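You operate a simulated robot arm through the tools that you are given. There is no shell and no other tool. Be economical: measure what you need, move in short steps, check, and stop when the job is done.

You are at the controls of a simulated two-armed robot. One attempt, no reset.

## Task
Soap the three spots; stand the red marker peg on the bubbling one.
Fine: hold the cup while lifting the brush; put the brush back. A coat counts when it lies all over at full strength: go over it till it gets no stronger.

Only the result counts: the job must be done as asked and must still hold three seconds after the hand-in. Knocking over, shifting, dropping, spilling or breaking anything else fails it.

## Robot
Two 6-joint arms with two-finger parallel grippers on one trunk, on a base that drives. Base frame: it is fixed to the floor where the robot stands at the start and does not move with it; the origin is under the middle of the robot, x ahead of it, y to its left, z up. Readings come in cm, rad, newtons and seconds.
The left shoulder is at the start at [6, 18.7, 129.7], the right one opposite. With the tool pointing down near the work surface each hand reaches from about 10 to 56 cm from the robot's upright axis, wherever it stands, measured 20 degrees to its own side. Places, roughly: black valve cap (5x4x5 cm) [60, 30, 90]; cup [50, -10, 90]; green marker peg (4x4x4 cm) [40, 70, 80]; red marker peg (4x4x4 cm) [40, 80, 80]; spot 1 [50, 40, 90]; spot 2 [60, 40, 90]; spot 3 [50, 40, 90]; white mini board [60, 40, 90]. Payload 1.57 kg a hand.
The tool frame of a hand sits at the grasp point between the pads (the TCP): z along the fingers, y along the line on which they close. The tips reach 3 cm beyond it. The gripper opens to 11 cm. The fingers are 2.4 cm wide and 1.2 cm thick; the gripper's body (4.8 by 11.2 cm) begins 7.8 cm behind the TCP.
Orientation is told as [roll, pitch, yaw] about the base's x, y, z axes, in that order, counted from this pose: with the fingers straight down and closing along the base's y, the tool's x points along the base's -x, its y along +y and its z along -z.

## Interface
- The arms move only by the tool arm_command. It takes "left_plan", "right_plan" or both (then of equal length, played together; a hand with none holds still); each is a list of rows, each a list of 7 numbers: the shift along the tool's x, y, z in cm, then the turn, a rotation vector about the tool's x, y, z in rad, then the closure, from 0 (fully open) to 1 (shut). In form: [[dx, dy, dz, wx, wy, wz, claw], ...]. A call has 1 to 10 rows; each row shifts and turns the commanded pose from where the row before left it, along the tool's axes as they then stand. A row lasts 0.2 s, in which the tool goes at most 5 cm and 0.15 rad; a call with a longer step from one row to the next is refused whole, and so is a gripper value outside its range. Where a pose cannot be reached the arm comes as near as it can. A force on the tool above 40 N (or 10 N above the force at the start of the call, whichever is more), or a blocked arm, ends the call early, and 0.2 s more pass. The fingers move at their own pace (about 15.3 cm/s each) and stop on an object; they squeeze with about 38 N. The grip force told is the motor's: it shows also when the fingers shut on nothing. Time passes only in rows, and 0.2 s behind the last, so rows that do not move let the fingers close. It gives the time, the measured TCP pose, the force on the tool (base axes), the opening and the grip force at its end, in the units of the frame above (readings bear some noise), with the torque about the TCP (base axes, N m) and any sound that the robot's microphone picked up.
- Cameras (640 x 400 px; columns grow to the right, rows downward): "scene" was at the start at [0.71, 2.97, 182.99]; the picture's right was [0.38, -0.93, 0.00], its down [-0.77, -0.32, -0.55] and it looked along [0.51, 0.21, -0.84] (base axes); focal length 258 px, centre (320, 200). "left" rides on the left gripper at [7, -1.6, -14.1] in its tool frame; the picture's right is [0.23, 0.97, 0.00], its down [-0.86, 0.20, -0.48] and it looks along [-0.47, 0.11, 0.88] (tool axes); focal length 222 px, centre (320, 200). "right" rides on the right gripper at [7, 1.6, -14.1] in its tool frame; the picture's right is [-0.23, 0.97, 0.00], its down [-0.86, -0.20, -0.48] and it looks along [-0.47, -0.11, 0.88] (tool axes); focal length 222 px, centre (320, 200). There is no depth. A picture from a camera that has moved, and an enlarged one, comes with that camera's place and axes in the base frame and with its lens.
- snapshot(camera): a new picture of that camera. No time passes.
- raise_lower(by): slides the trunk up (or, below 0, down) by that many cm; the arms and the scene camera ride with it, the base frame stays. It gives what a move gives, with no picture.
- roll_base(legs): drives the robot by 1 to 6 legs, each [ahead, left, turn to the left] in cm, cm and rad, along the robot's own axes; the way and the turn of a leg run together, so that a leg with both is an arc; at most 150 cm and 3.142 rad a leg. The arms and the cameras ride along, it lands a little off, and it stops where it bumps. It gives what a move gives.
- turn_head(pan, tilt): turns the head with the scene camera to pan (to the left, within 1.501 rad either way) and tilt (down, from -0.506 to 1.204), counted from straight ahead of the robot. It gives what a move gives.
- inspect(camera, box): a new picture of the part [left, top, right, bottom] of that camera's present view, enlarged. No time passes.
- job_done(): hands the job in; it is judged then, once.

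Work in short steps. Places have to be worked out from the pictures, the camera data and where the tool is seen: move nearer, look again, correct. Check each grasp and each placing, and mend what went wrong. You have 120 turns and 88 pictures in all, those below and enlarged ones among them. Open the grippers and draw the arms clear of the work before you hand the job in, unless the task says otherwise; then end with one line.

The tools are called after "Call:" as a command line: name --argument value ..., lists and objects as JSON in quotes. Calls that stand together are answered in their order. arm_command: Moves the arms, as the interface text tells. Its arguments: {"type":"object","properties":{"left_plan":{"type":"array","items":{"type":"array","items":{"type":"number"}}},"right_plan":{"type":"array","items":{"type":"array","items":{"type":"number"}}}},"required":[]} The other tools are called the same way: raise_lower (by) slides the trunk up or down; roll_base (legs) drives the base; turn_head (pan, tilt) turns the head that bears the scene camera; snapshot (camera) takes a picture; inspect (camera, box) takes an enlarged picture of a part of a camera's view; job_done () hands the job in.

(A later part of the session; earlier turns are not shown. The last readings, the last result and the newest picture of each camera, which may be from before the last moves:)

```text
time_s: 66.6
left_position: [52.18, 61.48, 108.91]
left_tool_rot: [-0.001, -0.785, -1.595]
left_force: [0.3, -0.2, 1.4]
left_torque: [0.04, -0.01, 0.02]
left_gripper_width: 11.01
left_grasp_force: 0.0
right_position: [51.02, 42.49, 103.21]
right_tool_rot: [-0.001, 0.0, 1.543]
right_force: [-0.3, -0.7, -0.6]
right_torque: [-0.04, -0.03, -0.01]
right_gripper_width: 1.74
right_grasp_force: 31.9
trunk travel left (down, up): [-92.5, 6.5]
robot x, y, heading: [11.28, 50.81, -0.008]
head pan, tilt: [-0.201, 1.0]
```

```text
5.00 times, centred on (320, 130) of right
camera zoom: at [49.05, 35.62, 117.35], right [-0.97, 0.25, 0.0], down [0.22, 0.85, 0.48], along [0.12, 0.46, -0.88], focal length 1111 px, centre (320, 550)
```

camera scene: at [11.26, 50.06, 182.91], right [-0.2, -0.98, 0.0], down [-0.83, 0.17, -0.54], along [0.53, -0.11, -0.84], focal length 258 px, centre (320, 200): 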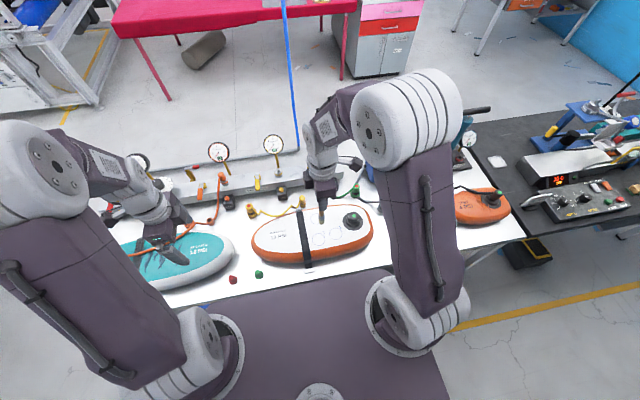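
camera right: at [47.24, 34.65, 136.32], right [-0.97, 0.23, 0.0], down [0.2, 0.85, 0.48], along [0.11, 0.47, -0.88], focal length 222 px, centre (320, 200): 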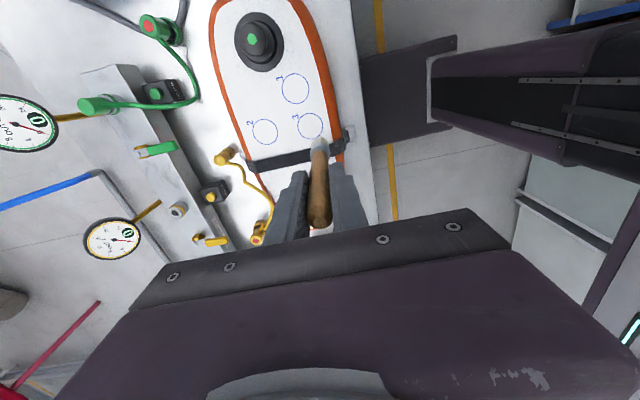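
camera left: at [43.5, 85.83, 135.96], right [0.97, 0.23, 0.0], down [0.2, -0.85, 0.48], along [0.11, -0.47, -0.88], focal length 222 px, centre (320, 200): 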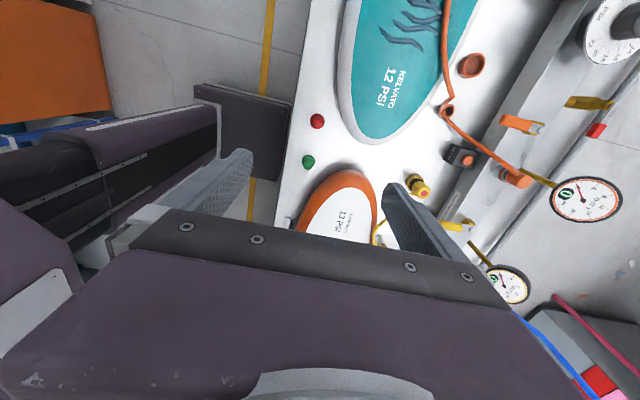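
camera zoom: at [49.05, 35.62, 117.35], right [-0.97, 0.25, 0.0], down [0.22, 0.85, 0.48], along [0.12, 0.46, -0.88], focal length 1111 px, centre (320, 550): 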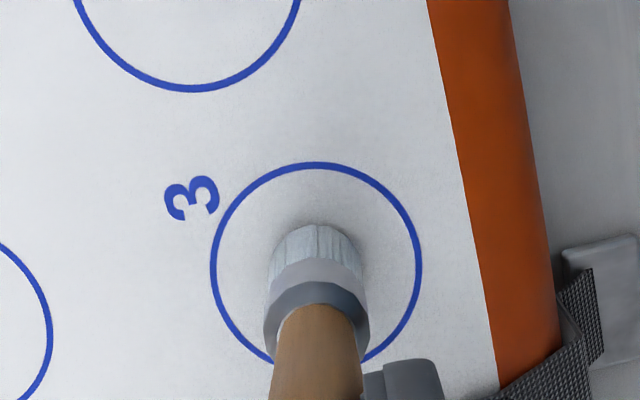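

Well centred. One more step down, then slow stroke to the side.

Call:
arm_command --right_plan '[[0, 0, 0.15, 0, 0, 0, 1], [0, 0, 0, 0, 0, 0, 1]]'

Call:
arm_command --right_plan '[[0, 0, 0.1, 0, 0, 0, 1], [0.5, 0, 0, 0, 0, 0, 1], [0.5, 0, 0, 0, 0, 0, 1], [0.5, 0, 0, 0, 0, 0, 1]]'

Call:
inspect --camera "right" --box '[256, 90, 384, 170]'

```text
time_s: 67.2
left_position: [51.95, 61.47, 109.05]
left_tool_rot: [0.002, -0.786, -1.596]
left_force: [-1.2, -0.2, -0.1]
left_torque: [0.01, 0.0, 0.01]
left_gripper_width: 11.01
left_grasp_force: 0.1
right_position: [50.9, 42.45, 103.3]
right_tool_rot: [-0.002, -0.001, 1.544]
right_force: [-0.4, -2.3, 20.2]
right_torque: [-0.21, 0.02, 0.0]
right_gripper_width: 1.75
right_grasp_force: 32.0
trunk travel left (down, up): [-92.5, 6.5]
robot x, y, heading: [11.11, 51.06, -0.01]
head pan, tilt: [-0.201, 1.0]
```

```text
time_s: 68.2
left_position: [52.0, 61.5, 108.87]
left_tool_rot: [0.001, -0.786, -1.595]
left_force: [-0.3, -0.2, -0.6]
left_torque: [-0.04, -0.02, 0.0]
left_gripper_width: 11.03
left_grasp_force: 0.0
right_position: [50.77, 41.02, 103.1]
right_tool_rot: [0.0, 0.002, 1.546]
right_force: [0.1, 2.2, 10.0]
right_torque: [0.26, 0.0, 0.01]
right_gripper_width: 1.76
right_grasp_force: 31.9
trunk travel left (down, up): [-92.5, 6.5]
robot x, y, heading: [11.09, 51.13, -0.009]
head pan, tilt: [-0.201, 1.0]
```

```text
5.00 times, centred on (320, 130) of right
camera zoom: at [48.81, 34.1, 117.07], right [-0.97, 0.25, 0.0], down [0.22, 0.85, 0.48], along [0.12, 0.46, -0.88], focal length 1111 px, centre (320, 550)
```

zoom: 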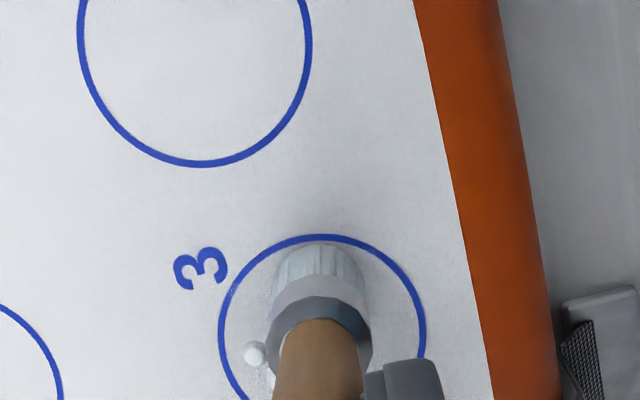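

Soap is going on — and bubbles already appear at spot 3. Continue: full outer ring.

Call:
arm_command --right_plan '[[0.4, 0, 0, 0, 0, 0, 1], [-0.363, 1.117, 0, 0, 0, 0, 1], [-0.95, 0.69, 0, 0, 0, 0, 1], [-1.174, 0, 0, 0, 0, 0, 1], [-0.95, -0.69, 0, 0, 0, 0, 1], [-0.363, -1.117, 0, 0, 0, 0, 1], [0.363, -1.117, 0, 0, 0, 0, 1], [0.95, -0.69, 0, 0, 0, 0, 1], [1.174, 0, 0, 0, 0, 0, 1], [0.95, 0.69, 0, 0, 0, 0, 1]]'

Call:
inspect --camera "right" --box '[256, 90, 384, 170]'

```text
time_s: 70.4
left_position: [52.06, 61.48, 108.94]
left_tool_rot: [0.001, -0.785, -1.595]
left_force: [-0.2, -0.5, -0.1]
left_torque: [0.0, 0.04, -0.03]
left_gripper_width: 11.02
left_grasp_force: 0.1
right_position: [52.21, 40.84, 103.01]
right_tool_rot: [0.0, 0.0, 1.544]
right_force: [1.6, 2.2, 6.2]
right_torque: [0.23, -0.24, 0.0]
right_gripper_width: 1.73
right_grasp_force: 32.8
trunk travel left (down, up): [-92.5, 6.5]
robot x, y, heading: [10.93, 51.07, -0.007]
head pan, tilt: [-0.201, 1.0]
```

```text
5.00 times, centred on (320, 130) of right
camera zoom: at [50.18, 34.05, 117.05], right [-0.97, 0.25, 0.0], down [0.22, 0.85, 0.48], along [0.12, 0.46, -0.88], focal length 1111 px, centre (320, 550)
```

zoom: 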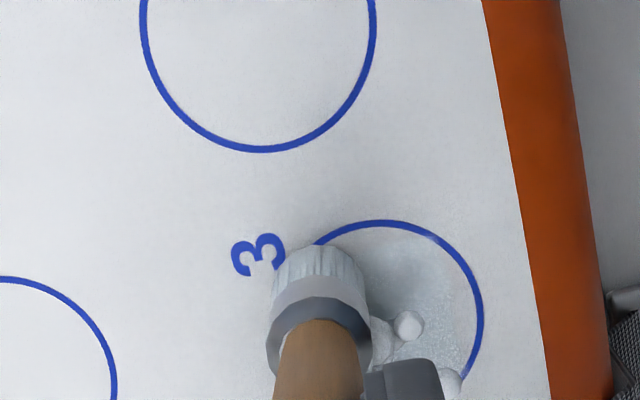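

Film visible; its −x edge falls short of the line. Fill the inside now, then a wider outer ring.

Call:
arm_command --right_plan '[[-0.637, 1.117, 0, 0, 0, 0, 1], [-0.264, 0.636, 0, 0, 0, 0, 1], [-0.636, 0.264, 0, 0, 0, 0, 1], [-0.636, -0.264, 0, 0, 0, 0, 1], [-0.264, -0.636, 0, 0, 0, 0, 1], [0.264, -0.636, 0, 0, 0, 0, 1], [0.636, -0.264, 0, 0, 0, 0, 1], [0.636, 0.264, 0, 0, 0, 0, 1], [0.264, 0.636, 0, 0, 0, 0, 1], [-0.9, 0, 0, 0, 0, 0, 1]]'

Call:
arm_command --right_plan '[[2.2, 0.2, 0.03, 0, 0, 0, 1], [-0.42, 1.294, 0, 0, 0, 0, 1], [-1.1, 0.8, 0, 0, 0, 0, 1], [-1.36, 0, 0, 0, 0, 0, 1], [-1.1, -0.8, 0, 0, 0, 0, 1], [-0.42, -1.294, 0, 0, 0, 0, 1], [0.42, -1.294, 0, 0, 0, 0, 1], [1.1, -0.8, 0, 0, 0, 0, 1], [1.36, 0, 0, 0, 0, 0, 1], [1.1, 0.8, 0, 0, 0, 0, 1]]'

Call:
inspect --camera "right" --box '[256, 90, 384, 170]'

```text
time_s: 72.6
left_position: [52.13, 61.46, 108.86]
left_tool_rot: [-0.002, -0.786, -1.595]
left_force: [0.3, -0.3, 0.1]
left_torque: [0.04, 0.02, -0.04]
left_gripper_width: 11.02
left_grasp_force: 0.1
right_position: [50.81, 42.53, 103.13]
right_tool_rot: [0.001, 0.001, 1.542]
right_force: [0.5, 0.0, -0.6]
right_torque: [0.01, -0.01, 0.01]
right_gripper_width: 1.73
right_grasp_force: 32.5
trunk travel left (down, up): [-92.5, 6.5]
robot x, y, heading: [11.01, 51.31, -0.012]
head pan, tilt: [-0.201, 1.0]
```

```text
time_s: 74.8
left_position: [52.07, 61.4, 108.97]
left_tool_rot: [-0.002, -0.785, -1.596]
left_force: [-0.6, 0.6, 1.1]
left_torque: [-0.03, 0.0, 0.01]
left_gripper_width: 11.0
left_grasp_force: 0.2
right_position: [51.88, 40.41, 102.85]
right_tool_rot: [0.001, 0.0, 1.545]
right_force: [-0.2, 0.6, -0.4]
right_torque: [0.02, -0.02, 0.01]
right_gripper_width: 1.72
right_grasp_force: 32.5
trunk travel left (down, up): [-92.5, 6.5]
robot x, y, heading: [11.03, 50.9, -0.008]
head pan, tilt: [-0.201, 1.0]
```

```text
5.00 times, centred on (320, 130) of right
camera zoom: at [49.94, 33.61, 116.94], right [-0.97, 0.25, 0.0], down [0.22, 0.85, 0.48], along [0.12, 0.46, -0.88], focal length 1111 px, centre (320, 550)
```

zoom: 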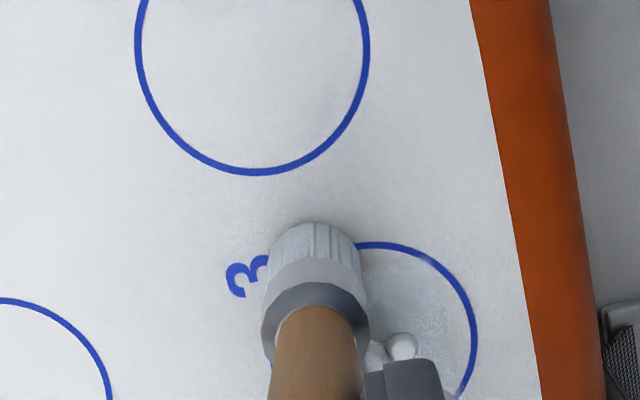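

Contact was lost (brush creeps up in the grip). Press down 0.2 here and repeat the outer ring.

Call:
arm_command --right_plan '[[0, 0, 0.2, 0, 0, 0, 1], [0, 0, 0, 0, 0, 0, 1]]'

```text
time_s: 75.4
left_position: [51.95, 61.39, 109.01]
left_tool_rot: [-0.001, -0.784, -1.596]
left_force: [0.5, 0.1, -0.8]
left_torque: [0.0, 0.0, 0.02]
left_gripper_width: 11.01
left_grasp_force: 0.1
right_position: [51.81, 40.56, 102.78]
right_tool_rot: [-0.001, 0.0, 1.542]
right_force: [0.1, -3.0, 16.3]
right_torque: [-0.26, 0.0, -0.01]
right_gripper_width: 1.76
right_grasp_force: 32.1
trunk travel left (down, up): [-92.5, 6.5]
robot x, y, heading: [11.03, 50.91, -0.012]
head pan, tilt: [-0.201, 1.0]
```

Call:
arm_command --right_plan '[[0.42, 1.294, 0, 0, 0, 0, 1], [-0.42, 1.294, 0, 0, 0, 0, 1], [-1.1, 0.8, 0, 0, 0, 0, 1], [-1.36, 0, 0, 0, 0, 0, 1], [-1.1, -0.8, 0, 0, 0, 0, 1], [-0.42, -1.294, 0, 0, 0, 0, 1], [0.42, -1.294, 0, 0, 0, 0, 1], [1.1, -0.8, 0, 0, 0, 0, 1], [1.36, 0, 0, 0, 0, 0, 1], [1.1, 0.8, 0, 0, 0, 0, 1]]'

Call:
arm_command --right_plan '[[0, 0, -3, 0, 0, 0, 1], [3, 0, -3, 0, 0, 0, 1], [0, 0, 0, 0, 0, 0, 1]]'

Call:
inspect --camera "right" --box '[272, 120, 400, 200]'

Call:
inspect --camera "scene" --box '[288, 215, 352, 255]'

```text
time_s: 77.6
left_position: [52.0, 61.46, 108.94]
left_tool_rot: [-0.001, -0.785, -1.594]
left_force: [-0.1, -0.9, 1.0]
left_torque: [0.02, -0.03, 0.01]
left_gripper_width: 10.99
left_grasp_force: 0.0
right_position: [51.91, 40.64, 102.75]
right_tool_rot: [-0.004, -0.002, 1.543]
right_force: [1.1, -0.3, 3.0]
right_torque: [0.0, -0.12, 0.02]
right_gripper_width: 1.73
right_grasp_force: 32.3
trunk travel left (down, up): [-92.5, 6.5]
robot x, y, heading: [11.13, 51.31, -0.01]
head pan, tilt: [-0.201, 1.0]
```

```text
time_s: 78.4
left_position: [52.0, 61.42, 109.01]
left_tool_rot: [-0.004, -0.785, -1.594]
left_force: [0.3, -0.3, -0.3]
left_torque: [0.0, 0.0, -0.02]
left_gripper_width: 11.0
left_grasp_force: 0.0
right_position: [52.04, 37.71, 108.79]
right_tool_rot: [0.001, 0.001, 1.545]
right_force: [0.3, 0.4, 0.0]
right_torque: [-0.01, 0.01, 0.02]
right_gripper_width: 1.74
right_grasp_force: 32.0
trunk travel left (down, up): [-92.5, 6.5]
robot x, y, heading: [10.87, 50.82, -0.012]
head pan, tilt: [-0.201, 1.0]
```

```text
5.00 times, centred on (336, 160) of right
camera zoom: at [49.98, 30.83, 122.79], right [-0.97, 0.25, 0.0], down [0.22, 0.85, 0.48], along [0.12, 0.46, -0.88], focal length 1111 px, centre (240, 400)
```

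zoom: 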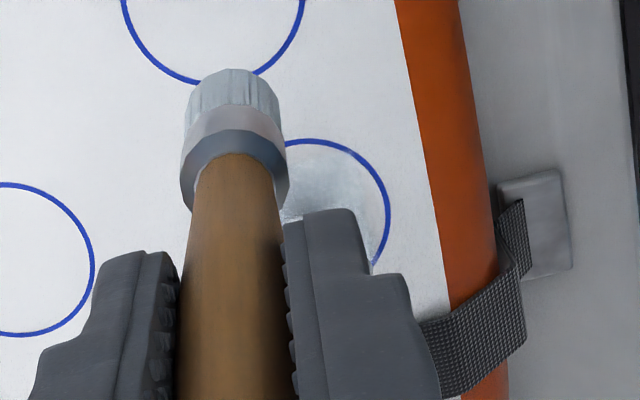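

```text
10.00 times, centred on (320, 235) of scene
camera zoom: at [12.07, 49.94, 182.91], right [-0.21, -0.98, 0.0], down [-0.82, 0.18, -0.54], along [0.53, -0.11, -0.84], focal length 2578 px, centre (320, -150)
```

zoom: 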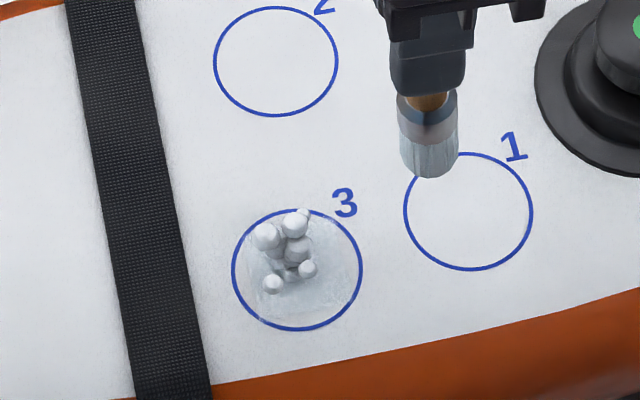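

Spot 3 is the bubbling one. The film stops ~0.5 cm short of the line all around, so go around again at R≈2.4 in light contact.

Call:
arm_command --right_plan '[[-2.38, 1.19, 3, 0, 0, 0, 1], [0, 0, 3, 0, 0, 0, 1], [0, 0, 0.12, 0, 0, 0, 1], [0, 0, 0, 0, 0, 0, 1]]'

```text
time_s: 79.4
left_position: [51.91, 61.71, 109.05]
left_tool_rot: [0.003, -0.785, -1.598]
left_force: [-0.4, 1.2, -0.6]
left_torque: [0.01, 0.0, -0.02]
left_gripper_width: 11.01
left_grasp_force: 0.1
right_position: [50.68, 40.12, 102.7]
right_tool_rot: [-0.005, 0.0, 1.542]
right_force: [-0.6, -0.4, 28.2]
right_torque: [0.06, -0.04, 0.0]
right_gripper_width: 1.76
right_grasp_force: 32.3
trunk travel left (down, up): [-92.5, 6.5]
robot x, y, heading: [11.0, 51.09, -0.013]
head pan, tilt: [-0.201, 1.0]
```

Call:
arm_command --right_plan '[[-0.117, 0.742, -0.05, 0, 0, 0, 1], [-0.341, 0.669, 0, 0, 0, 0, 1], [-0.531, 0.531, 0, 0, 0, 0, 1], [-0.669, 0.341, 0, 0, 0, 0, 1], [-0.742, 0.117, 0, 0, 0, 0, 1], [-0.742, -0.117, 0, 0, 0, 0, 1], [-0.669, -0.341, 0, 0, 0, 0, 1], [-0.531, -0.531, 0, 0, 0, 0, 1], [-0.341, -0.669, 0, 0, 0, 0, 1], [-0.117, -0.742, 0, 0, 0, 0, 1]]'

Call:
arm_command --right_plan '[[0.117, -0.742, 0, 0, 0, 0, 1], [0.341, -0.669, 0, 0, 0, 0, 1], [0.531, -0.531, 0, 0, 0, 0, 1], [0.669, -0.341, 0, 0, 0, 0, 1], [0.742, -0.117, 0, 0, 0, 0, 1], [0.742, 0.117, 0, 0, 0, 0, 1], [0.669, 0.341, 0, 0, 0, 0, 1], [0.531, 0.531, 0, 0, 0, 0, 1], [0.341, 0.669, 0, 0, 0, 0, 1], [0.117, 0.742, 0, 0, 0, 0, 1]]'

Call:
inspect --camera "scene" --box '[288, 215, 352, 255]'

```text
time_s: 81.6
left_position: [52.12, 61.49, 108.95]
left_tool_rot: [-0.001, -0.784, -1.594]
left_force: [0.1, 0.8, -0.9]
left_torque: [0.01, 0.02, 0.01]
left_gripper_width: 11.01
left_grasp_force: 0.0
right_position: [50.8, 44.79, 102.73]
right_tool_rot: [0.002, -0.001, 1.543]
right_force: [-0.2, -0.1, -0.1]
right_torque: [0.01, 0.03, -0.02]
right_gripper_width: 1.74
right_grasp_force: 31.9
trunk travel left (down, up): [-92.5, 6.5]
robot x, y, heading: [11.09, 51.05, -0.012]
head pan, tilt: [-0.201, 1.0]
```

```text
time_s: 83.8
left_position: [52.08, 61.43, 109.02]
left_tool_rot: [0.0, -0.786, -1.595]
left_force: [0.4, -1.2, 0.5]
left_torque: [0.02, 0.03, -0.01]
left_gripper_width: 10.99
left_grasp_force: 0.0
right_position: [50.76, 39.98, 102.69]
right_tool_rot: [0.002, 0.0, 1.542]
right_force: [-0.6, 0.0, -0.8]
right_torque: [0.01, 0.03, -0.01]
right_gripper_width: 1.76
right_grasp_force: 31.9
trunk travel left (down, up): [-92.5, 6.5]
robot x, y, heading: [10.87, 50.98, -0.009]
head pan, tilt: [-0.201, 1.0]
```

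```text
10.00 times, centred on (320, 235) of scene
camera zoom: at [12.0, 49.95, 182.91], right [-0.21, -0.98, 0.0], down [-0.82, 0.18, -0.54], along [0.53, -0.11, -0.84], focal length 2578 px, centre (320, -150)
```

zoom: 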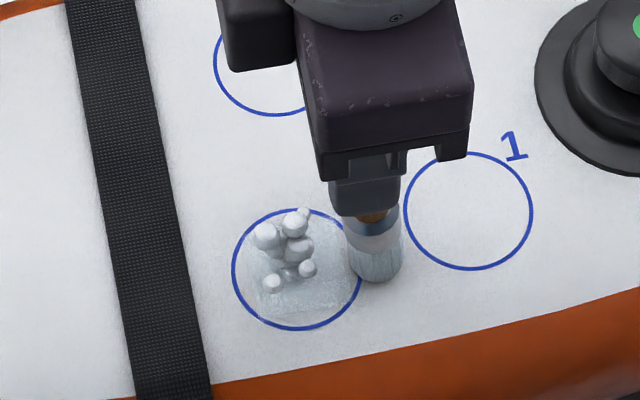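

The film has straight edges — it looks like the coat area is a square patch inside the circle. Move aside and zoom to judge uniformity.

Call:
arm_command --right_plan '[[0, 0, -4, 0, 0, 0, 1], [4, 0, -1, 0, 0, 0, 1], [0, 0, 0, 0, 0, 0, 1]]'

Call:
inspect --camera "scene" --box '[306, 230, 330, 250]'

```text
time_s: 84.6
left_position: [52.05, 61.4, 108.87]
left_tool_rot: [-0.001, -0.785, -1.593]
left_force: [0.3, -0.1, 0.2]
left_torque: [-0.02, 0.01, 0.01]
left_gripper_width: 10.99
left_grasp_force: 0.0
right_position: [50.56, 35.69, 107.74]
right_tool_rot: [0.005, 0.001, 1.544]
right_force: [0.1, -0.3, -0.1]
right_torque: [-0.01, -0.01, -0.01]
right_gripper_width: 1.72
right_grasp_force: 32.5
trunk travel left (down, up): [-92.5, 6.5]
robot x, y, heading: [10.82, 50.9, -0.01]
head pan, tilt: [-0.201, 1.0]
```

```text
16.00 times, centred on (318, 240) of scene
camera zoom: at [12.14, 49.91, 182.91], right [-0.21, -0.98, 0.0], down [-0.82, 0.18, -0.54], along [0.53, -0.11, -0.84], focal length 4124 px, centre (352, -440)
```

zoom: 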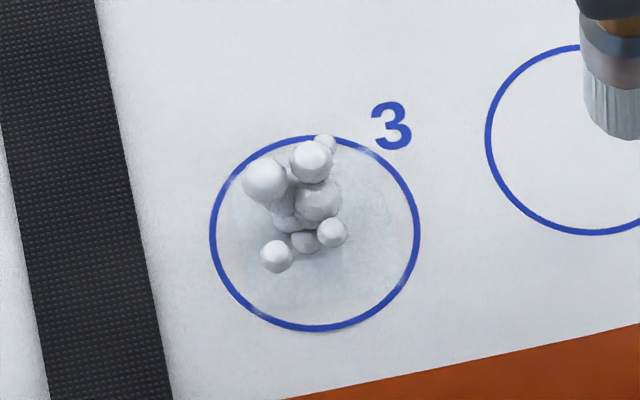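

Film is strong on the right/bottom, weak on the left (+y): the brush tip sits ~0.6 cm off toward −y. Re-centre and go around pressing steadily (slight downward feed each row).

Call:
arm_command --right_plan '[[-4.3, 0, 1, 0, 0, 0, 1], [-0.5, 0, 4, 0, 0, 0, 1], [0, 0, 0.15, 0, 0, 0, 1], [0, 0, 0.1, 0, 0, 0, 1], [0, 0, 0, 0, 0, 0, 1]]'

Call:
inspect --camera "scene" --box '[288, 215, 352, 255]'

```text
time_s: 85.8
left_position: [51.85, 61.48, 109.1]
left_tool_rot: [0.002, -0.785, -1.596]
left_force: [-0.1, -0.4, -1.0]
left_torque: [0.0, 0.01, 0.01]
left_gripper_width: 11.01
left_grasp_force: 0.0
right_position: [50.73, 40.85, 102.44]
right_tool_rot: [-0.005, -0.001, 1.547]
right_force: [-0.7, 2.3, 26.2]
right_torque: [0.2, -0.02, 0.02]
right_gripper_width: 1.75
right_grasp_force: 32.2
trunk travel left (down, up): [-92.5, 6.5]
robot x, y, heading: [10.7, 51.13, -0.015]
head pan, tilt: [-0.201, 1.0]
```

```text
10.00 times, centred on (320, 235) of scene
camera zoom: at [11.63, 50.08, 182.93], right [-0.21, -0.98, 0.0], down [-0.82, 0.18, -0.54], along [0.53, -0.11, -0.84], focal length 2578 px, centre (320, -150)
```

zoom: 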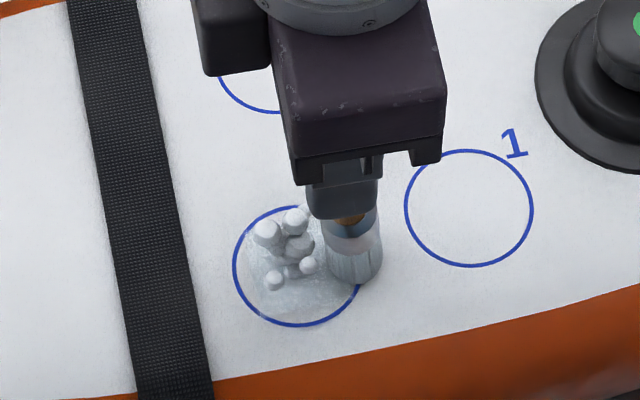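

Tip now sits 2.2 cm from the true centre. Ring with steady feed.

Call:
arm_command --right_plan '[[-0.103, 0.649, 0.0, 0, 0, 0, 1], [-0.299, 0.585, 0.02, 0, 0, 0, 1], [-0.465, 0.465, 0.02, 0, 0, 0, 1], [-0.585, 0.299, 0.02, 0, 0, 0, 1], [-0.649, 0.103, 0.02, 0, 0, 0, 1], [-0.649, -0.103, 0.02, 0, 0, 0, 1], [-0.585, -0.299, 0.02, 0, 0, 0, 1], [-0.465, -0.465, 0.02, 0, 0, 0, 1], [-0.299, -0.585, 0.02, 0, 0, 0, 1], [-0.103, -0.649, 0.02, 0, 0, 0, 1]]'

Call:
arm_command --right_plan '[[0.103, -0.649, 0.02, 0, 0, 0, 1], [0.299, -0.585, 0.02, 0, 0, 0, 1], [0.465, -0.465, 0.02, 0, 0, 0, 1], [0.585, -0.299, 0.02, 0, 0, 0, 1], [0.649, -0.103, 0.02, 0, 0, 0, 1], [0.649, 0.103, 0.02, 0, 0, 0, 1], [0.585, 0.299, 0.02, 0, 0, 0, 1], [0.465, 0.465, 0.02, 0, 0, 0, 1], [0.299, 0.585, 0.02, 0, 0, 0, 1], [0.103, 0.649, 0.02, 0, 0, 0, 1]]'

Call:
inspect --camera "scene" --box '[306, 230, 330, 250]'

```text
time_s: 88.0
left_position: [52.09, 61.49, 108.88]
left_tool_rot: [0.0, -0.785, -1.597]
left_force: [-0.1, 0.3, 0.4]
left_torque: [0.02, 0.0, -0.02]
left_gripper_width: 10.98
left_grasp_force: 0.0
right_position: [50.86, 45.0, 102.2]
right_tool_rot: [0.001, 0.001, 1.543]
right_force: [-0.7, -0.7, 2.9]
right_torque: [-0.04, 0.18, -0.03]
right_gripper_width: 1.74
right_grasp_force: 32.5
trunk travel left (down, up): [-92.5, 6.5]
robot x, y, heading: [11.25, 51.03, -0.011]
head pan, tilt: [-0.201, 1.0]
```

```text
time_s: 90.2
left_position: [52.06, 61.4, 108.99]
left_tool_rot: [-0.001, -0.785, -1.595]
left_force: [0.1, 0.2, 0.1]
left_torque: [0.0, 0.03, -0.02]
left_gripper_width: 11.01
left_grasp_force: 0.1
right_position: [50.87, 40.89, 102.11]
right_tool_rot: [-0.002, 0.002, 1.545]
right_force: [5.7, 0.8, 15.9]
right_torque: [-0.03, -0.64, 0.04]
right_gripper_width: 1.75
right_grasp_force: 32.0
trunk travel left (down, up): [-92.5, 6.5]
robot x, y, heading: [10.59, 50.81, -0.012]
head pan, tilt: [-0.201, 1.0]
```

```text
16.00 times, centred on (318, 240) of scene
camera zoom: at [11.96, 50.01, 182.93], right [-0.21, -0.98, 0.0], down [-0.82, 0.18, -0.54], along [0.53, -0.11, -0.84], focal length 4124 px, centre (352, -440)
```

zoom: 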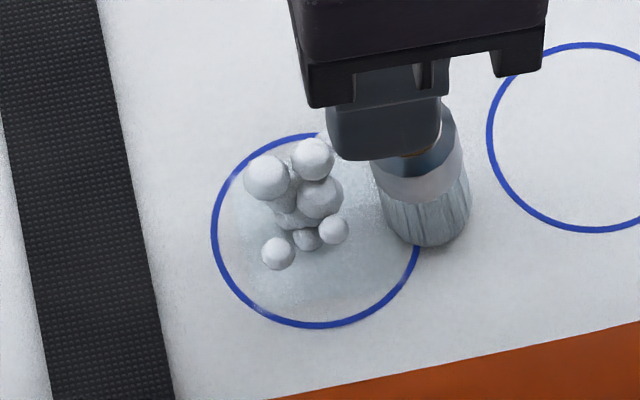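

Edges look reached; now fill the interior with R=1.4 and R=0.7 rings and the centre.

Call:
arm_command --right_plan '[[-0.7, 0, 0, 0, 0, 0, 1], [-0.267, 0.823, 0.01, 0, 0, 0, 1], [-0.7, 0.508, 0.015, 0, 0, 0, 1], [-0.865, 0, 0.015, 0, 0, 0, 1], [-0.7, -0.508, 0.015, 0, 0, 0, 1], [-0.267, -0.823, 0.015, 0, 0, 0, 1], [0.267, -0.823, 0.015, 0, 0, 0, 1], [0.7, -0.508, 0.015, 0, 0, 0, 1], [0.865, 0, 0.015, 0, 0, 0, 1], [0.7, 0.508, 0.015, 0, 0, 0, 1]]'

Call:
arm_command --right_plan '[[0.267, 0.823, 0.01, 0, 0, 0, 1], [-0.7, 0, 0, 0, 0, 0, 1], [-0.35, 0.606, 0.01, 0, 0, 0, 1], [-0.7, 0, 0.01, 0, 0, 0, 1], [-0.35, -0.606, 0.01, 0, 0, 0, 1], [0.35, -0.606, 0.01, 0, 0, 0, 1], [0.7, 0, 0.01, 0, 0, 0, 1], [0.35, 0.606, 0.01, 0, 0, 0, 1], [-0.7, 0, 0, 0, 0, 0, 1]]'

Call:
arm_command --right_plan '[[0, 0, -4, 0, 0, 0, 1], [4.6, 0, 0, 0, 0, 0, 1], [2, -1, 0, 0, 0, 0, 1], [0, 0, 0, 0, 0, 0, 1]]'

Call:
inspect --camera "scene" --box '[304, 223, 352, 253]'

```text
time_s: 92.4
left_position: [52.06, 61.48, 108.9]
left_tool_rot: [-0.002, -0.786, -1.595]
left_force: [0.4, -0.2, -1.4]
left_torque: [0.0, -0.01, 0.0]
left_gripper_width: 11.01
left_grasp_force: 0.1
right_position: [51.59, 41.87, 102.0]
right_tool_rot: [-0.002, -0.001, 1.543]
right_force: [1.7, 2.8, 7.9]
right_torque: [0.23, -0.15, -0.03]
right_gripper_width: 1.74
right_grasp_force: 33.3
trunk travel left (down, up): [-92.5, 6.5]
robot x, y, heading: [11.14, 51.33, -0.009]
head pan, tilt: [-0.201, 1.0]
```

```text
time_s: 94.4
left_position: [52.09, 61.32, 108.98]
left_tool_rot: [0.002, -0.785, -1.597]
left_force: [0.0, 0.7, 0.0]
left_torque: [0.03, 0.01, 0.0]
left_gripper_width: 10.99
left_grasp_force: 0.1
right_position: [50.71, 42.68, 101.95]
right_tool_rot: [-0.002, 0.001, 1.543]
right_force: [1.6, -6.1, 15.9]
right_torque: [-0.8, -0.1, 0.04]
right_gripper_width: 1.75
right_grasp_force: 33.1
trunk travel left (down, up): [-92.5, 6.5]
robot x, y, heading: [10.92, 51.11, -0.014]
head pan, tilt: [-0.201, 1.0]
```

```text
time_s: 95.4
left_position: [52.11, 61.54, 108.93]
left_tool_rot: [0.001, -0.784, -1.596]
left_force: [0.2, -0.6, 0.7]
left_torque: [-0.04, -0.01, 0.01]
left_gripper_width: 11.01
left_grasp_force: 0.2
right_position: [51.66, 36.21, 105.86]
right_tool_rot: [0.0, 0.002, 1.545]
right_force: [0.7, -0.3, 0.2]
right_torque: [0.01, 0.0, 0.01]
right_gripper_width: 1.75
right_grasp_force: 32.2
trunk travel left (down, up): [-92.5, 6.5]
robot x, y, heading: [11.35, 51.03, -0.007]
head pan, tilt: [-0.201, 1.0]
```

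```text
13.33 times, centred on (328, 238) of scene
camera zoom: at [12.02, 50.18, 182.91], right [-0.21, -0.98, 0.0], down [-0.82, 0.17, -0.54], along [0.53, -0.11, -0.84], focal length 3437 px, centre (213, -307)
```

zoom: 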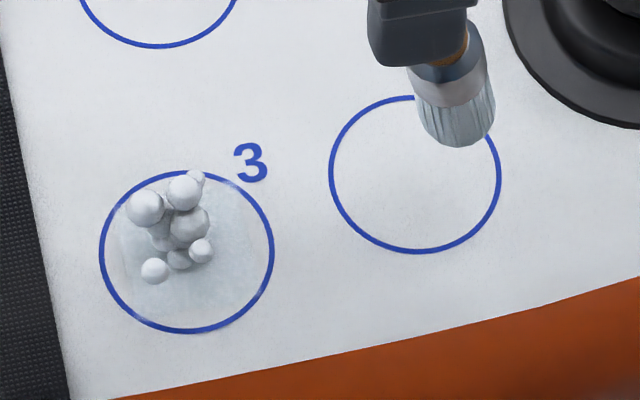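

The coat still looks weaker on the +y (left) half: the brush has swung in the grip so its tip lags ~1.1 cm toward −y. I'll stroke along x (the stiff direction), starting at the +y edge and stepping toward −y.

Call:
arm_command --right_plan '[[-4.5, -0.6, 0, 0, 0, 0, 1], [-4.4, -0.55, 0, 0, 0, 0, 1], [0, 0, 3.9, 0, 0, 0, 1], [0, 0, 0.1, 0, 0, 0, 1], [0, 0, 0, 0, 0, 0, 1]]'

```text
time_s: 96.6
left_position: [51.99, 61.52, 108.92]
left_tool_rot: [0.001, -0.785, -1.594]
left_force: [0.2, -0.4, -0.6]
left_torque: [0.02, -0.01, 0.05]
left_gripper_width: 11.02
left_grasp_force: 0.1
right_position: [52.98, 45.46, 101.87]
right_tool_rot: [-0.003, 0.0, 1.545]
right_force: [1.1, 2.5, 20.3]
right_torque: [0.04, -0.03, -0.01]
right_gripper_width: 1.74
right_grasp_force: 32.7
trunk travel left (down, up): [-92.5, 6.5]
robot x, y, heading: [10.79, 51.0, -0.014]
head pan, tilt: [-0.201, 1.0]
```

Call:
arm_command --right_plan '[[0, 1.2, 0, 0, 0, 0, 1], [0, 1.2, 0, 0, 0, 0, 1], [0, 1.2, 0, 0, 0, 0, 1], [0.5, 0, 0, 0, 0, 0, 1], [0, -1.2, 0, 0, 0, 0, 1], [0, -1.2, 0, 0, 0, 0, 1], [0, -1.2, 0, 0, 0, 0, 1], [0.5, 0, 0, 0, 0, 0, 1], [0, 1.2, 0, 0, 0, 0, 1], [0, 1.2, 0, 0, 0, 0, 1]]'

Call:
inspect --camera "scene" --box '[304, 223, 352, 253]'

```text
time_s: 98.8
left_position: [51.99, 61.43, 108.91]
left_tool_rot: [-0.001, -0.783, -1.595]
left_force: [-0.8, -1.0, 0.1]
left_torque: [0.02, 0.01, 0.0]
left_gripper_width: 11.0
left_grasp_force: 0.1
right_position: [50.59, 44.3, 101.88]
right_tool_rot: [0.0, 0.001, 1.545]
right_force: [-0.1, 0.6, -0.6]
right_torque: [-0.01, 0.0, 0.0]
right_gripper_width: 1.74
right_grasp_force: 32.3
trunk travel left (down, up): [-92.5, 6.5]
robot x, y, heading: [10.62, 51.05, -0.011]
head pan, tilt: [-0.201, 1.0]
```

```text
13.33 times, centred on (328, 238) of scene
camera zoom: at [11.93, 50.02, 182.91], right [-0.21, -0.98, 0.0], down [-0.82, 0.18, -0.54], along [0.53, -0.11, -0.84], focal length 3437 px, centre (213, -307)
```

zoom: 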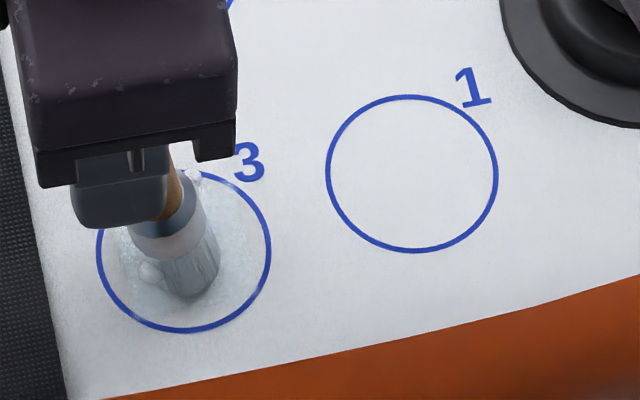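

The brush leans a lot now. Press to regain contact and drag the hand toward −y so the tip lags and the brush straightens.

Call:
arm_command --right_plan '[[0, 0, 0.15, 0, 0, 0, 1], [0.5, 0, 0.05, 0, 0, 0, 1], [0.5, 0, 0.0, 0, 0, 0, 1], [0.5, 0, 0.0, 0, 0, 0, 1], [0.5, 0, 0, 0, 0, 0, 1], [0, 0, 0, 0, 0, 0, 1]]'

Call:
inspect --camera "scene" --box '[304, 223, 352, 253]'

```text
time_s: 100.2
left_position: [51.85, 61.56, 108.95]
left_tool_rot: [0.003, -0.784, -1.597]
left_force: [0.5, 0.5, 0.2]
left_torque: [-0.04, -0.01, 0.01]
left_gripper_width: 10.98
left_grasp_force: 0.2
right_position: [50.61, 42.37, 101.69]
right_tool_rot: [-0.002, 0.002, 1.543]
right_force: [1.5, 4.6, 23.2]
right_torque: [0.38, -0.1, 0.0]
right_gripper_width: 1.74
right_grasp_force: 33.0
trunk travel left (down, up): [-92.5, 6.5]
robot x, y, heading: [11.17, 51.06, -0.013]
head pan, tilt: [-0.201, 1.0]
```

```text
13.33 times, centred on (328, 238) of scene
camera zoom: at [11.73, 50.18, 182.93], right [-0.21, -0.98, 0.0], down [-0.82, 0.18, -0.54], along [0.53, -0.11, -0.84], focal length 3437 px, centre (213, -307)
```

zoom: 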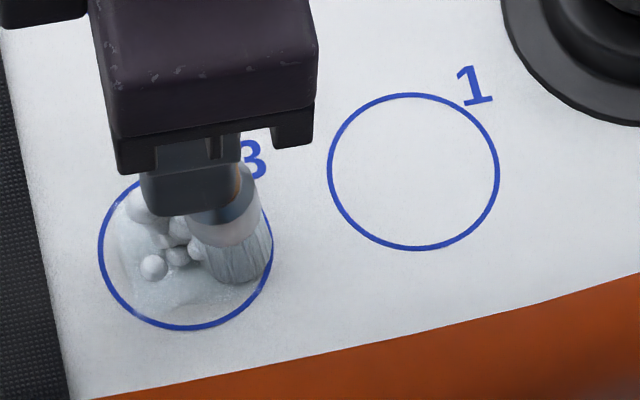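

Film is filling well on the left. I'll lift slightly and roll the hand −0.13 rad so the leaning brush is vertical again, then go to the +y/+x corner of the spot.

Call:
arm_command --right_plan '[[0, 0, -2, 0, 0, 0, 1], [0, 0, 0, 0, -0.13, 0, 1], [-1.9, -2.0, 0.25, 0, 0, 0, 1], [0, 0, 1.5, 0, 0, 0, 1], [0, 0, 0, 0, 0, 0, 1]]'

Call:
inspect --camera "scene" --box '[304, 223, 352, 253]'

```text
time_s: 101.4
left_position: [52.05, 61.27, 108.82]
left_tool_rot: [0.0, -0.784, -1.594]
left_force: [-0.6, 0.7, -0.2]
left_torque: [-0.01, -0.01, 0.03]
left_gripper_width: 10.99
left_grasp_force: 0.1
right_position: [52.58, 44.35, 102.17]
right_tool_rot: [-0.001, -0.131, 1.543]
right_force: [0.0, -0.6, -0.1]
right_torque: [0.02, -0.02, -0.03]
right_gripper_width: 1.74
right_grasp_force: 32.5
trunk travel left (down, up): [-92.5, 6.5]
robot x, y, heading: [10.58, 50.96, -0.01]
head pan, tilt: [-0.201, 1.0]
```

```text
13.33 times, centred on (328, 238) of scene
camera zoom: at [11.94, 49.82, 182.91], right [-0.21, -0.98, 0.0], down [-0.82, 0.18, -0.54], along [0.53, -0.11, -0.84], focal length 3437 px, centre (213, -307)
```

zoom: 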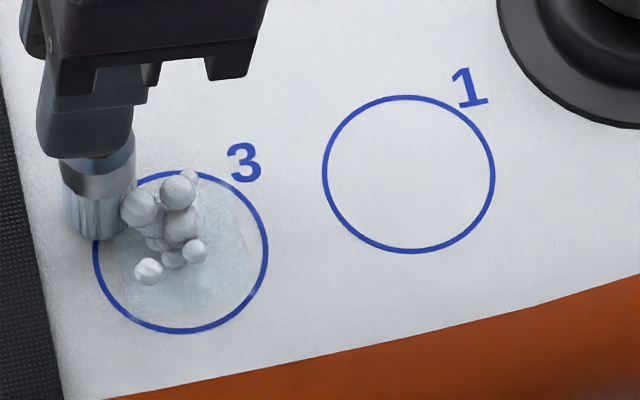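

Brush is vertical again. Find contact here, at the +y edge, and stroke along x to see whether film extends to the line.

Call:
arm_command --right_plan '[[0, 0, 0.5, 0, 0, 0, 1], [0, 0, 0.15, 0, 0, 0, 1], [0, 0, 0, 0, 0, 0, 1]]'

```text
time_s: 102.2
left_position: [51.89, 61.52, 109.01]
left_tool_rot: [0.002, -0.787, -1.595]
left_force: [-0.6, 0.0, -0.7]
left_torque: [0.0, -0.03, -0.01]
left_gripper_width: 10.99
left_grasp_force: 0.1
right_position: [52.6, 44.45, 101.7]
right_tool_rot: [-0.005, -0.13, 1.544]
right_force: [2.8, 0.3, 29.6]
right_torque: [-0.01, -0.2, -0.02]
right_gripper_width: 1.73
right_grasp_force: 32.2
trunk travel left (down, up): [-92.5, 6.5]
robot x, y, heading: [11.24, 51.07, -0.008]
head pan, tilt: [-0.201, 1.0]
```

Call:
arm_command --right_plan '[[0, 0.8, -0.03, 0, 0, 0, 1], [0, 0.8, 0, 0, 0, 0, 1], [0, 0.8, 0, 0, 0, 0, 1], [0, -0.8, 0.02, 0, 0, 0, 1], [0, -0.8, 0, 0, 0, 0, 1], [0, -0.8, 0, 0, 0, 0, 1], [0, 0.8, 0.02, 0, 0, 0, 1], [0, 0.8, 0, 0, 0, 0, 1], [0, 0.8, 0, 0, 0, 0, 1]]'

Call:
inspect --camera "scene" --box '[304, 223, 352, 253]'

```text
time_s: 104.2
left_position: [51.91, 61.42, 108.9]
left_tool_rot: [0.0, -0.785, -1.595]
left_force: [0.0, 0.0, 0.6]
left_torque: [-0.02, -0.01, 0.02]
left_gripper_width: 11.0
left_grasp_force: 0.0
right_position: [50.09, 44.45, 101.61]
right_tool_rot: [0.0, -0.13, 1.544]
right_force: [6.8, -1.8, 22.3]
right_torque: [-0.23, -0.65, 0.01]
right_gripper_width: 1.77
right_grasp_force: 32.3
trunk travel left (down, up): [-92.5, 6.5]
robot x, y, heading: [11.13, 51.1, -0.014]
head pan, tilt: [-0.201, 1.0]
```

```text
13.33 times, centred on (328, 238) of scene
camera zoom: at [11.83, 50.03, 182.92], right [-0.21, -0.98, 0.0], down [-0.82, 0.18, -0.54], along [0.53, -0.11, -0.84], focal length 3437 px, centre (213, -307)
```

zoom: 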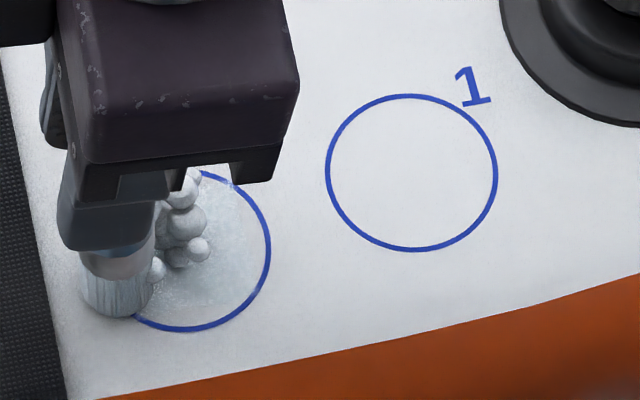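

Contact is firm now. Raster across the whole spot with x-strokes, stepping toward −y.

Call:
arm_command --right_plan '[[0.7, 0.3, -0.09, 0, 0, 0, 1], [0, -0.95, 0, 0, 0, 0, 1], [0, -0.95, 0, 0, 0, 0, 1], [0, -0.95, 0, 0, 0, 0, 1], [0, -0.95, 0, 0, 0, 0, 1], [0.7, 0, -0.08, 0, 0, 0, 1], [0, 1.1, 0, 0, 0, 0, 1], [0, 1.1, 0, 0, 0, 0, 1], [0, 1.1, 0, 0, 0, 0, 1], [0, 1.1, 0, 0, 0, 0, 1]]'

Call:
arm_command --right_plan '[[0.7, 0, -0.05, 0, 0, 0, 1], [0, -1.1, 0.01, 0, 0, 0, 1], [0, -1.1, 0, 0, 0, 0, 1], [0, -1.1, 0, 0, 0, 0, 1], [0, -1.1, 0, 0, 0, 0, 1], [0.7, 0, -0.08, 0, 0, 0, 1], [0, 1.1, 0, 0, 0, 0, 1], [0, 1.1, 0, 0, 0, 0, 1], [0, 1.1, 0, 0, 0, 0, 1], [0, 1.1, 0, 0, 0, 0, 1]]'

Call:
arm_command --right_plan '[[0.7, 0, -0.07, 0, 0, 0, 1], [0, -1.1, 0.01, 0, 0, 0, 1], [0, -1.1, 0, 0, 0, 0, 1], [0, -1.1, 0, 0, 0, 0, 1], [0, -1.1, 0, 0, 0, 0, 1], [0.7, 0.3, -0.07, 0, 0, 0, 1], [0, 1.0, 0, 0, 0, 0, 1], [0, 1.0, 0, 0, 0, 0, 1], [0, 1.0, 0, 0, 0, 0, 1], [0, 0.6, 0, 0, 0, 0, 1]]'

Call:
arm_command --right_plan '[[0, 0, -4, 0, 0, 0, 1], [4, -1, 0, 0, 0, 0, 1], [0, 0, 0, 0, 0, 0, 1]]'

Call:
inspect --camera "scene" --box '[304, 223, 352, 253]'

```text
time_s: 106.4
left_position: [52.03, 61.48, 108.9]
left_tool_rot: [-0.001, -0.785, -1.595]
left_force: [0.1, -0.7, 0.3]
left_torque: [0.02, 0.01, -0.01]
left_gripper_width: 10.99
left_grasp_force: 0.1
right_position: [49.28, 42.86, 101.69]
right_tool_rot: [0.0, -0.128, 1.544]
right_force: [1.7, -0.1, 4.4]
right_torque: [-0.05, -0.12, 0.0]
right_gripper_width: 1.75
right_grasp_force: 31.9
trunk travel left (down, up): [-92.5, 6.5]
robot x, y, heading: [11.12, 51.15, -0.016]
head pan, tilt: [-0.201, 1.0]
```

```text
time_s: 108.6
left_position: [52.02, 61.54, 108.81]
left_tool_rot: [0.0, -0.785, -1.596]
left_force: [0.1, 0.3, 0.4]
left_torque: [-0.05, -0.01, 0.01]
left_gripper_width: 10.99
left_grasp_force: 0.1
right_position: [49.24, 41.65, 101.64]
right_tool_rot: [0.0, -0.128, 1.545]
right_force: [1.2, -0.6, 3.2]
right_torque: [-0.1, -0.2, 0.06]
right_gripper_width: 1.76
right_grasp_force: 32.1
trunk travel left (down, up): [-92.5, 6.5]
robot x, y, heading: [10.85, 51.05, -0.014]
head pan, tilt: [-0.201, 1.0]
```

```text
time_s: 110.8
left_position: [51.95, 61.61, 108.92]
left_tool_rot: [0.0, -0.786, -1.595]
left_force: [-0.1, 0.4, -0.2]
left_torque: [0.0, 0.04, -0.01]
left_gripper_width: 10.99
left_grasp_force: 0.1
right_position: [49.85, 40.24, 101.43]
right_tool_rot: [-0.002, -0.128, 1.543]
right_force: [10.1, 0.3, 27.0]
right_torque: [-0.01, -0.95, 0.0]
right_gripper_width: 1.76
right_grasp_force: 32.8
trunk travel left (down, up): [-92.5, 6.5]
robot x, y, heading: [10.82, 50.85, -0.013]
head pan, tilt: [-0.201, 1.0]
```

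```text
time_s: 111.6
left_position: [52.13, 61.43, 108.98]
left_tool_rot: [-0.002, -0.785, -1.594]
left_force: [0.0, 0.4, 0.6]
left_torque: [0.0, 0.01, -0.01]
left_gripper_width: 11.0
left_grasp_force: 0.2
right_position: [50.93, 35.54, 104.86]
right_tool_rot: [0.002, -0.129, 1.543]
right_force: [-0.4, -0.1, -1.1]
right_torque: [-0.03, 0.0, 0.0]
right_gripper_width: 1.75
right_grasp_force: 32.1
trunk travel left (down, up): [-92.5, 6.5]
robot x, y, heading: [11.22, 50.81, -0.011]
head pan, tilt: [-0.201, 1.0]
```

```text
13.33 times, centred on (328, 238) of scene
camera zoom: at [12.15, 49.93, 182.91], right [-0.21, -0.98, 0.0], down [-0.82, 0.18, -0.54], along [0.53, -0.11, -0.84], focal length 3437 px, centre (213, -307)
```

zoom: 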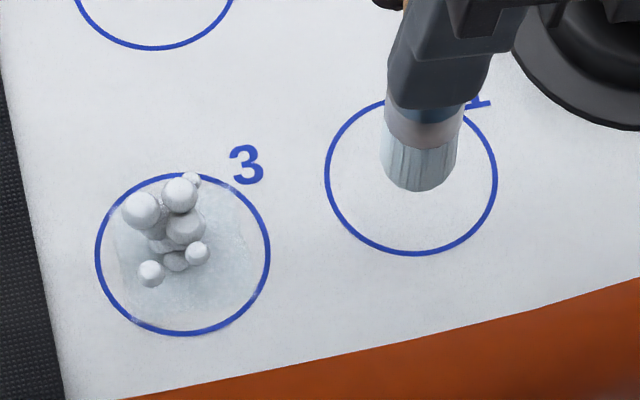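

Even after firm strokes at the edge, the film keeps its straight-edged square form, so the coat patch is a square inside the circle; spot 3 now looks uniformly coated. On to spot 1: start at its +x/+y corner.

Call:
arm_command --right_plan '[[-1.7, -3.55, 0.22, 0, 0, 0, 1], [0, 0, 3.2, 0, 0, 0, 1], [0, 0, 0.15, 0, 0, 0, 1], [0, 0, 0, 0, 0, 0, 1]]'

```text
time_s: 112.6
left_position: [52.0, 61.36, 108.94]
left_tool_rot: [-0.001, -0.785, -1.595]
left_force: [-0.4, 0.2, -0.4]
left_torque: [-0.01, 0.0, -0.08]
left_gripper_width: 11.02
left_grasp_force: 0.0
right_position: [54.31, 37.56, 101.36]
right_tool_rot: [0.001, -0.133, 1.542]
right_force: [-1.4, -0.1, 9.2]
right_torque: [-0.11, 0.04, 0.01]
right_gripper_width: 1.75
right_grasp_force: 32.3
trunk travel left (down, up): [-92.5, 6.5]
robot x, y, heading: [11.03, 51.1, -0.008]
head pan, tilt: [-0.201, 1.0]
```

Call:
arm_command --right_plan '[[0, 1.0, 0.03, 0, 0, 0, 1], [0, 1.0, 0.01, 0, 0, 0, 1], [0, 1.0, 0.01, 0, 0, 0, 1], [0, 1.0, 0.01, 0, 0, 0, 1], [0.67, 0, -0.07, 0, 0, 0, 1], [0, -1.0, 0.01, 0, 0, 0, 1], [0, -1.0, 0.01, 0, 0, 0, 1], [0, -1.0, 0.01, 0, 0, 0, 1], [0, -1.0, 0.01, 0, 0, 0, 1], [0.67, 0, -0.07, 0, 0, 0, 1]]'

Call:
arm_command --right_plan '[[0, 1.0, 0.01, 0, 0, 0, 1], [0, 1.0, 0.01, 0, 0, 0, 1], [0, 1.0, 0.01, 0, 0, 0, 1], [0, 1.0, 0.01, 0, 0, 0, 1], [0.67, 0, -0.07, 0, 0, 0, 1], [0, -1.0, 0.01, 0, 0, 0, 1], [0, -1.0, 0.01, 0, 0, 0, 1], [0, -1.0, 0.01, 0, 0, 0, 1], [0, -1.0, 0.01, 0, 0, 0, 1], [0.67, 0, -0.07, 0, 0, 0, 1]]'

Call:
inspect --camera "scene" --box '[304, 218, 352, 248]'

```text
time_s: 114.8
left_position: [52.0, 61.59, 108.94]
left_tool_rot: [0.0, -0.787, -1.596]
left_force: [0.8, 0.1, -1.4]
left_torque: [0.02, -0.01, 0.02]
left_gripper_width: 10.99
left_grasp_force: 0.1
right_position: [54.24, 36.51, 101.42]
right_tool_rot: [-0.003, -0.131, 1.545]
right_force: [-0.1, 6.0, 13.3]
right_torque: [0.5, -0.03, -0.01]
right_gripper_width: 1.78
right_grasp_force: 32.7
trunk travel left (down, up): [-92.5, 6.5]
robot x, y, heading: [11.19, 51.06, -0.01]
head pan, tilt: [-0.201, 1.0]
```

```text
time_s: 117.0
left_position: [51.96, 61.57, 108.94]
left_tool_rot: [0.0, -0.786, -1.595]
left_force: [-0.3, 0.2, -0.7]
left_torque: [0.01, 0.03, -0.01]
left_gripper_width: 11.01
left_grasp_force: 0.0
right_position: [54.05, 35.07, 101.33]
right_tool_rot: [0.001, -0.129, 1.543]
right_force: [0.5, 3.2, 7.1]
right_torque: [0.28, -0.03, -0.03]
right_gripper_width: 1.76
right_grasp_force: 32.5
trunk travel left (down, up): [-92.5, 6.5]
robot x, y, heading: [10.8, 50.61, -0.009]
head pan, tilt: [-0.201, 1.0]
```

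```text
13.33 times, centred on (328, 233) of scene
camera zoom: at [11.95, 50.09, 182.91], right [-0.21, -0.98, 0.0], down [-0.82, 0.18, -0.54], along [0.53, -0.11, -0.84], focal length 3437 px, centre (213, -240)
```

zoom: 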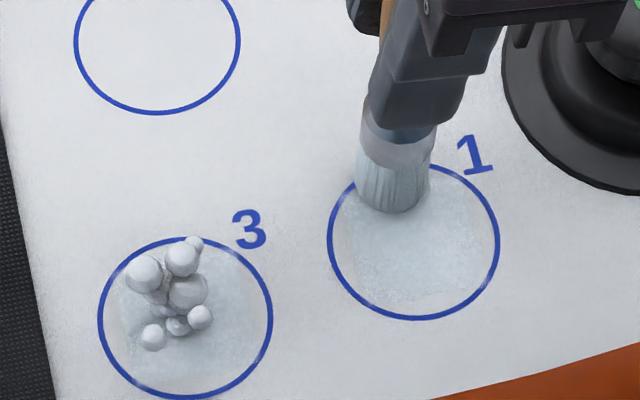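

Spot 1 is getting a clear square film (no bubbles). Continue the raster over its −y half.

Call:
arm_command --right_plan '[[0, 1.0, 0.02, 0, 0, 0, 1], [0, 1.0, 0.01, 0, 0, 0, 1], [0, 1.0, 0.01, 0, 0, 0, 1], [0, 1.0, 0.01, 0, 0, 0, 1], [0.67, 0, -0.07, 0, 0, 0, 1], [0, -1.0, 0.01, 0, 0, 0, 1], [0, -1.0, 0.01, 0, 0, 0, 1], [0, -1.0, 0.01, 0, 0, 0, 1], [0, -1.0, 0.01, 0, 0, 0, 1], [0.67, 0, -0.07, 0, 0, 0, 1]]'

Call:
arm_command --right_plan '[[0, 1.0, 0.02, 0, 0, 0, 1], [0, 1.0, 0.01, 0, 0, 0, 1], [0, 1.0, 0.01, 0, 0, 0, 1], [0, 1.0, 0.01, 0, 0, 0, 1], [0.67, 0, -0.07, 0, 0, 0, 1], [0, -1.0, 0.01, 0, 0, 0, 1], [0, -1.0, 0.01, 0, 0, 0, 1], [0, -1.0, 0.01, 0, 0, 0, 1], [0, -1.0, 0.01, 0, 0, 0, 1]]'

Call:
inspect --camera "scene" --box '[304, 218, 352, 248]'

```text
time_s: 119.2
left_position: [52.12, 61.46, 109.03]
left_tool_rot: [-0.001, -0.786, -1.595]
left_force: [0.4, -0.4, -0.3]
left_torque: [0.0, -0.01, -0.01]
left_gripper_width: 11.0
left_grasp_force: 0.0
right_position: [54.16, 33.75, 101.22]
right_tool_rot: [-0.001, -0.129, 1.545]
right_force: [0.5, 1.5, 5.5]
right_torque: [0.16, -0.12, 0.01]
right_gripper_width: 1.74
right_grasp_force: 32.1
trunk travel left (down, up): [-92.5, 6.5]
robot x, y, heading: [11.09, 50.81, -0.009]
head pan, tilt: [-0.201, 1.0]
```

```text
time_s: 121.2
left_position: [51.91, 61.49, 109.01]
left_tool_rot: [0.001, -0.786, -1.597]
left_force: [0.5, -0.3, 0.4]
left_torque: [-0.01, 0.01, -0.02]
left_gripper_width: 11.01
left_grasp_force: 0.1
right_position: [53.93, 33.1, 101.13]
right_tool_rot: [-0.003, -0.129, 1.543]
right_force: [-5.4, 0.1, 13.7]
right_torque: [0.05, 0.48, -0.01]
right_gripper_width: 1.76
right_grasp_force: 32.3
trunk travel left (down, up): [-92.5, 6.5]
robot x, y, heading: [11.25, 50.78, -0.01]
head pan, tilt: [-0.201, 1.0]
```

```text
13.33 times, centred on (328, 233) of scene
camera zoom: at [11.72, 50.01, 182.91], right [-0.21, -0.98, 0.0], down [-0.82, 0.18, -0.54], along [0.53, -0.11, -0.84], focal length 3437 px, centre (213, -240)
```

zoom: 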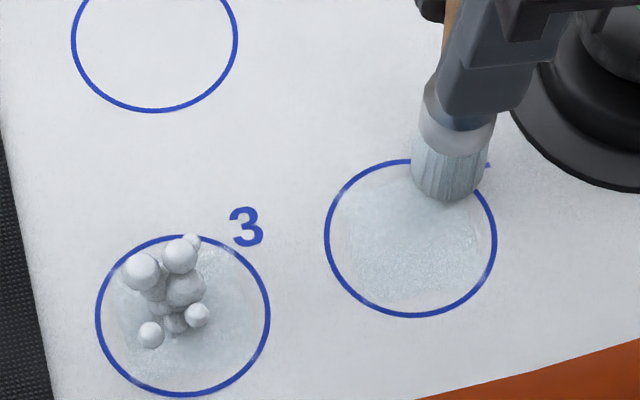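

Spot 1's film is good but a second pass makes sure it's at full strength. Lift, return to the +y side, and raster again.

Call:
arm_command --right_plan '[[0, 0, -1.5, 0, 0, 0, 1], [-3.2, 0, 0.42, 0, 0, 0, 1], [0, 0, 1.5, 0, 0, 0, 1], [0, 0, 0.06, 0, 0, 0, 1], [0, 0, 0, 0, 0, 0, 1]]'

```text
time_s: 122.4
left_position: [51.96, 61.58, 108.93]
left_tool_rot: [0.0, -0.785, -1.596]
left_force: [1.1, 0.4, 0.2]
left_torque: [0.01, -0.02, -0.01]
left_gripper_width: 10.99
left_grasp_force: 0.0
right_position: [54.15, 36.12, 101.3]
right_tool_rot: [0.0, -0.129, 1.543]
right_force: [-0.1, -0.9, 7.1]
right_torque: [-0.06, -0.02, -0.02]
right_gripper_width: 1.76
right_grasp_force: 32.9
trunk travel left (down, up): [-92.5, 6.5]
robot x, y, heading: [11.03, 51.69, -0.012]
head pan, tilt: [-0.201, 1.0]
```

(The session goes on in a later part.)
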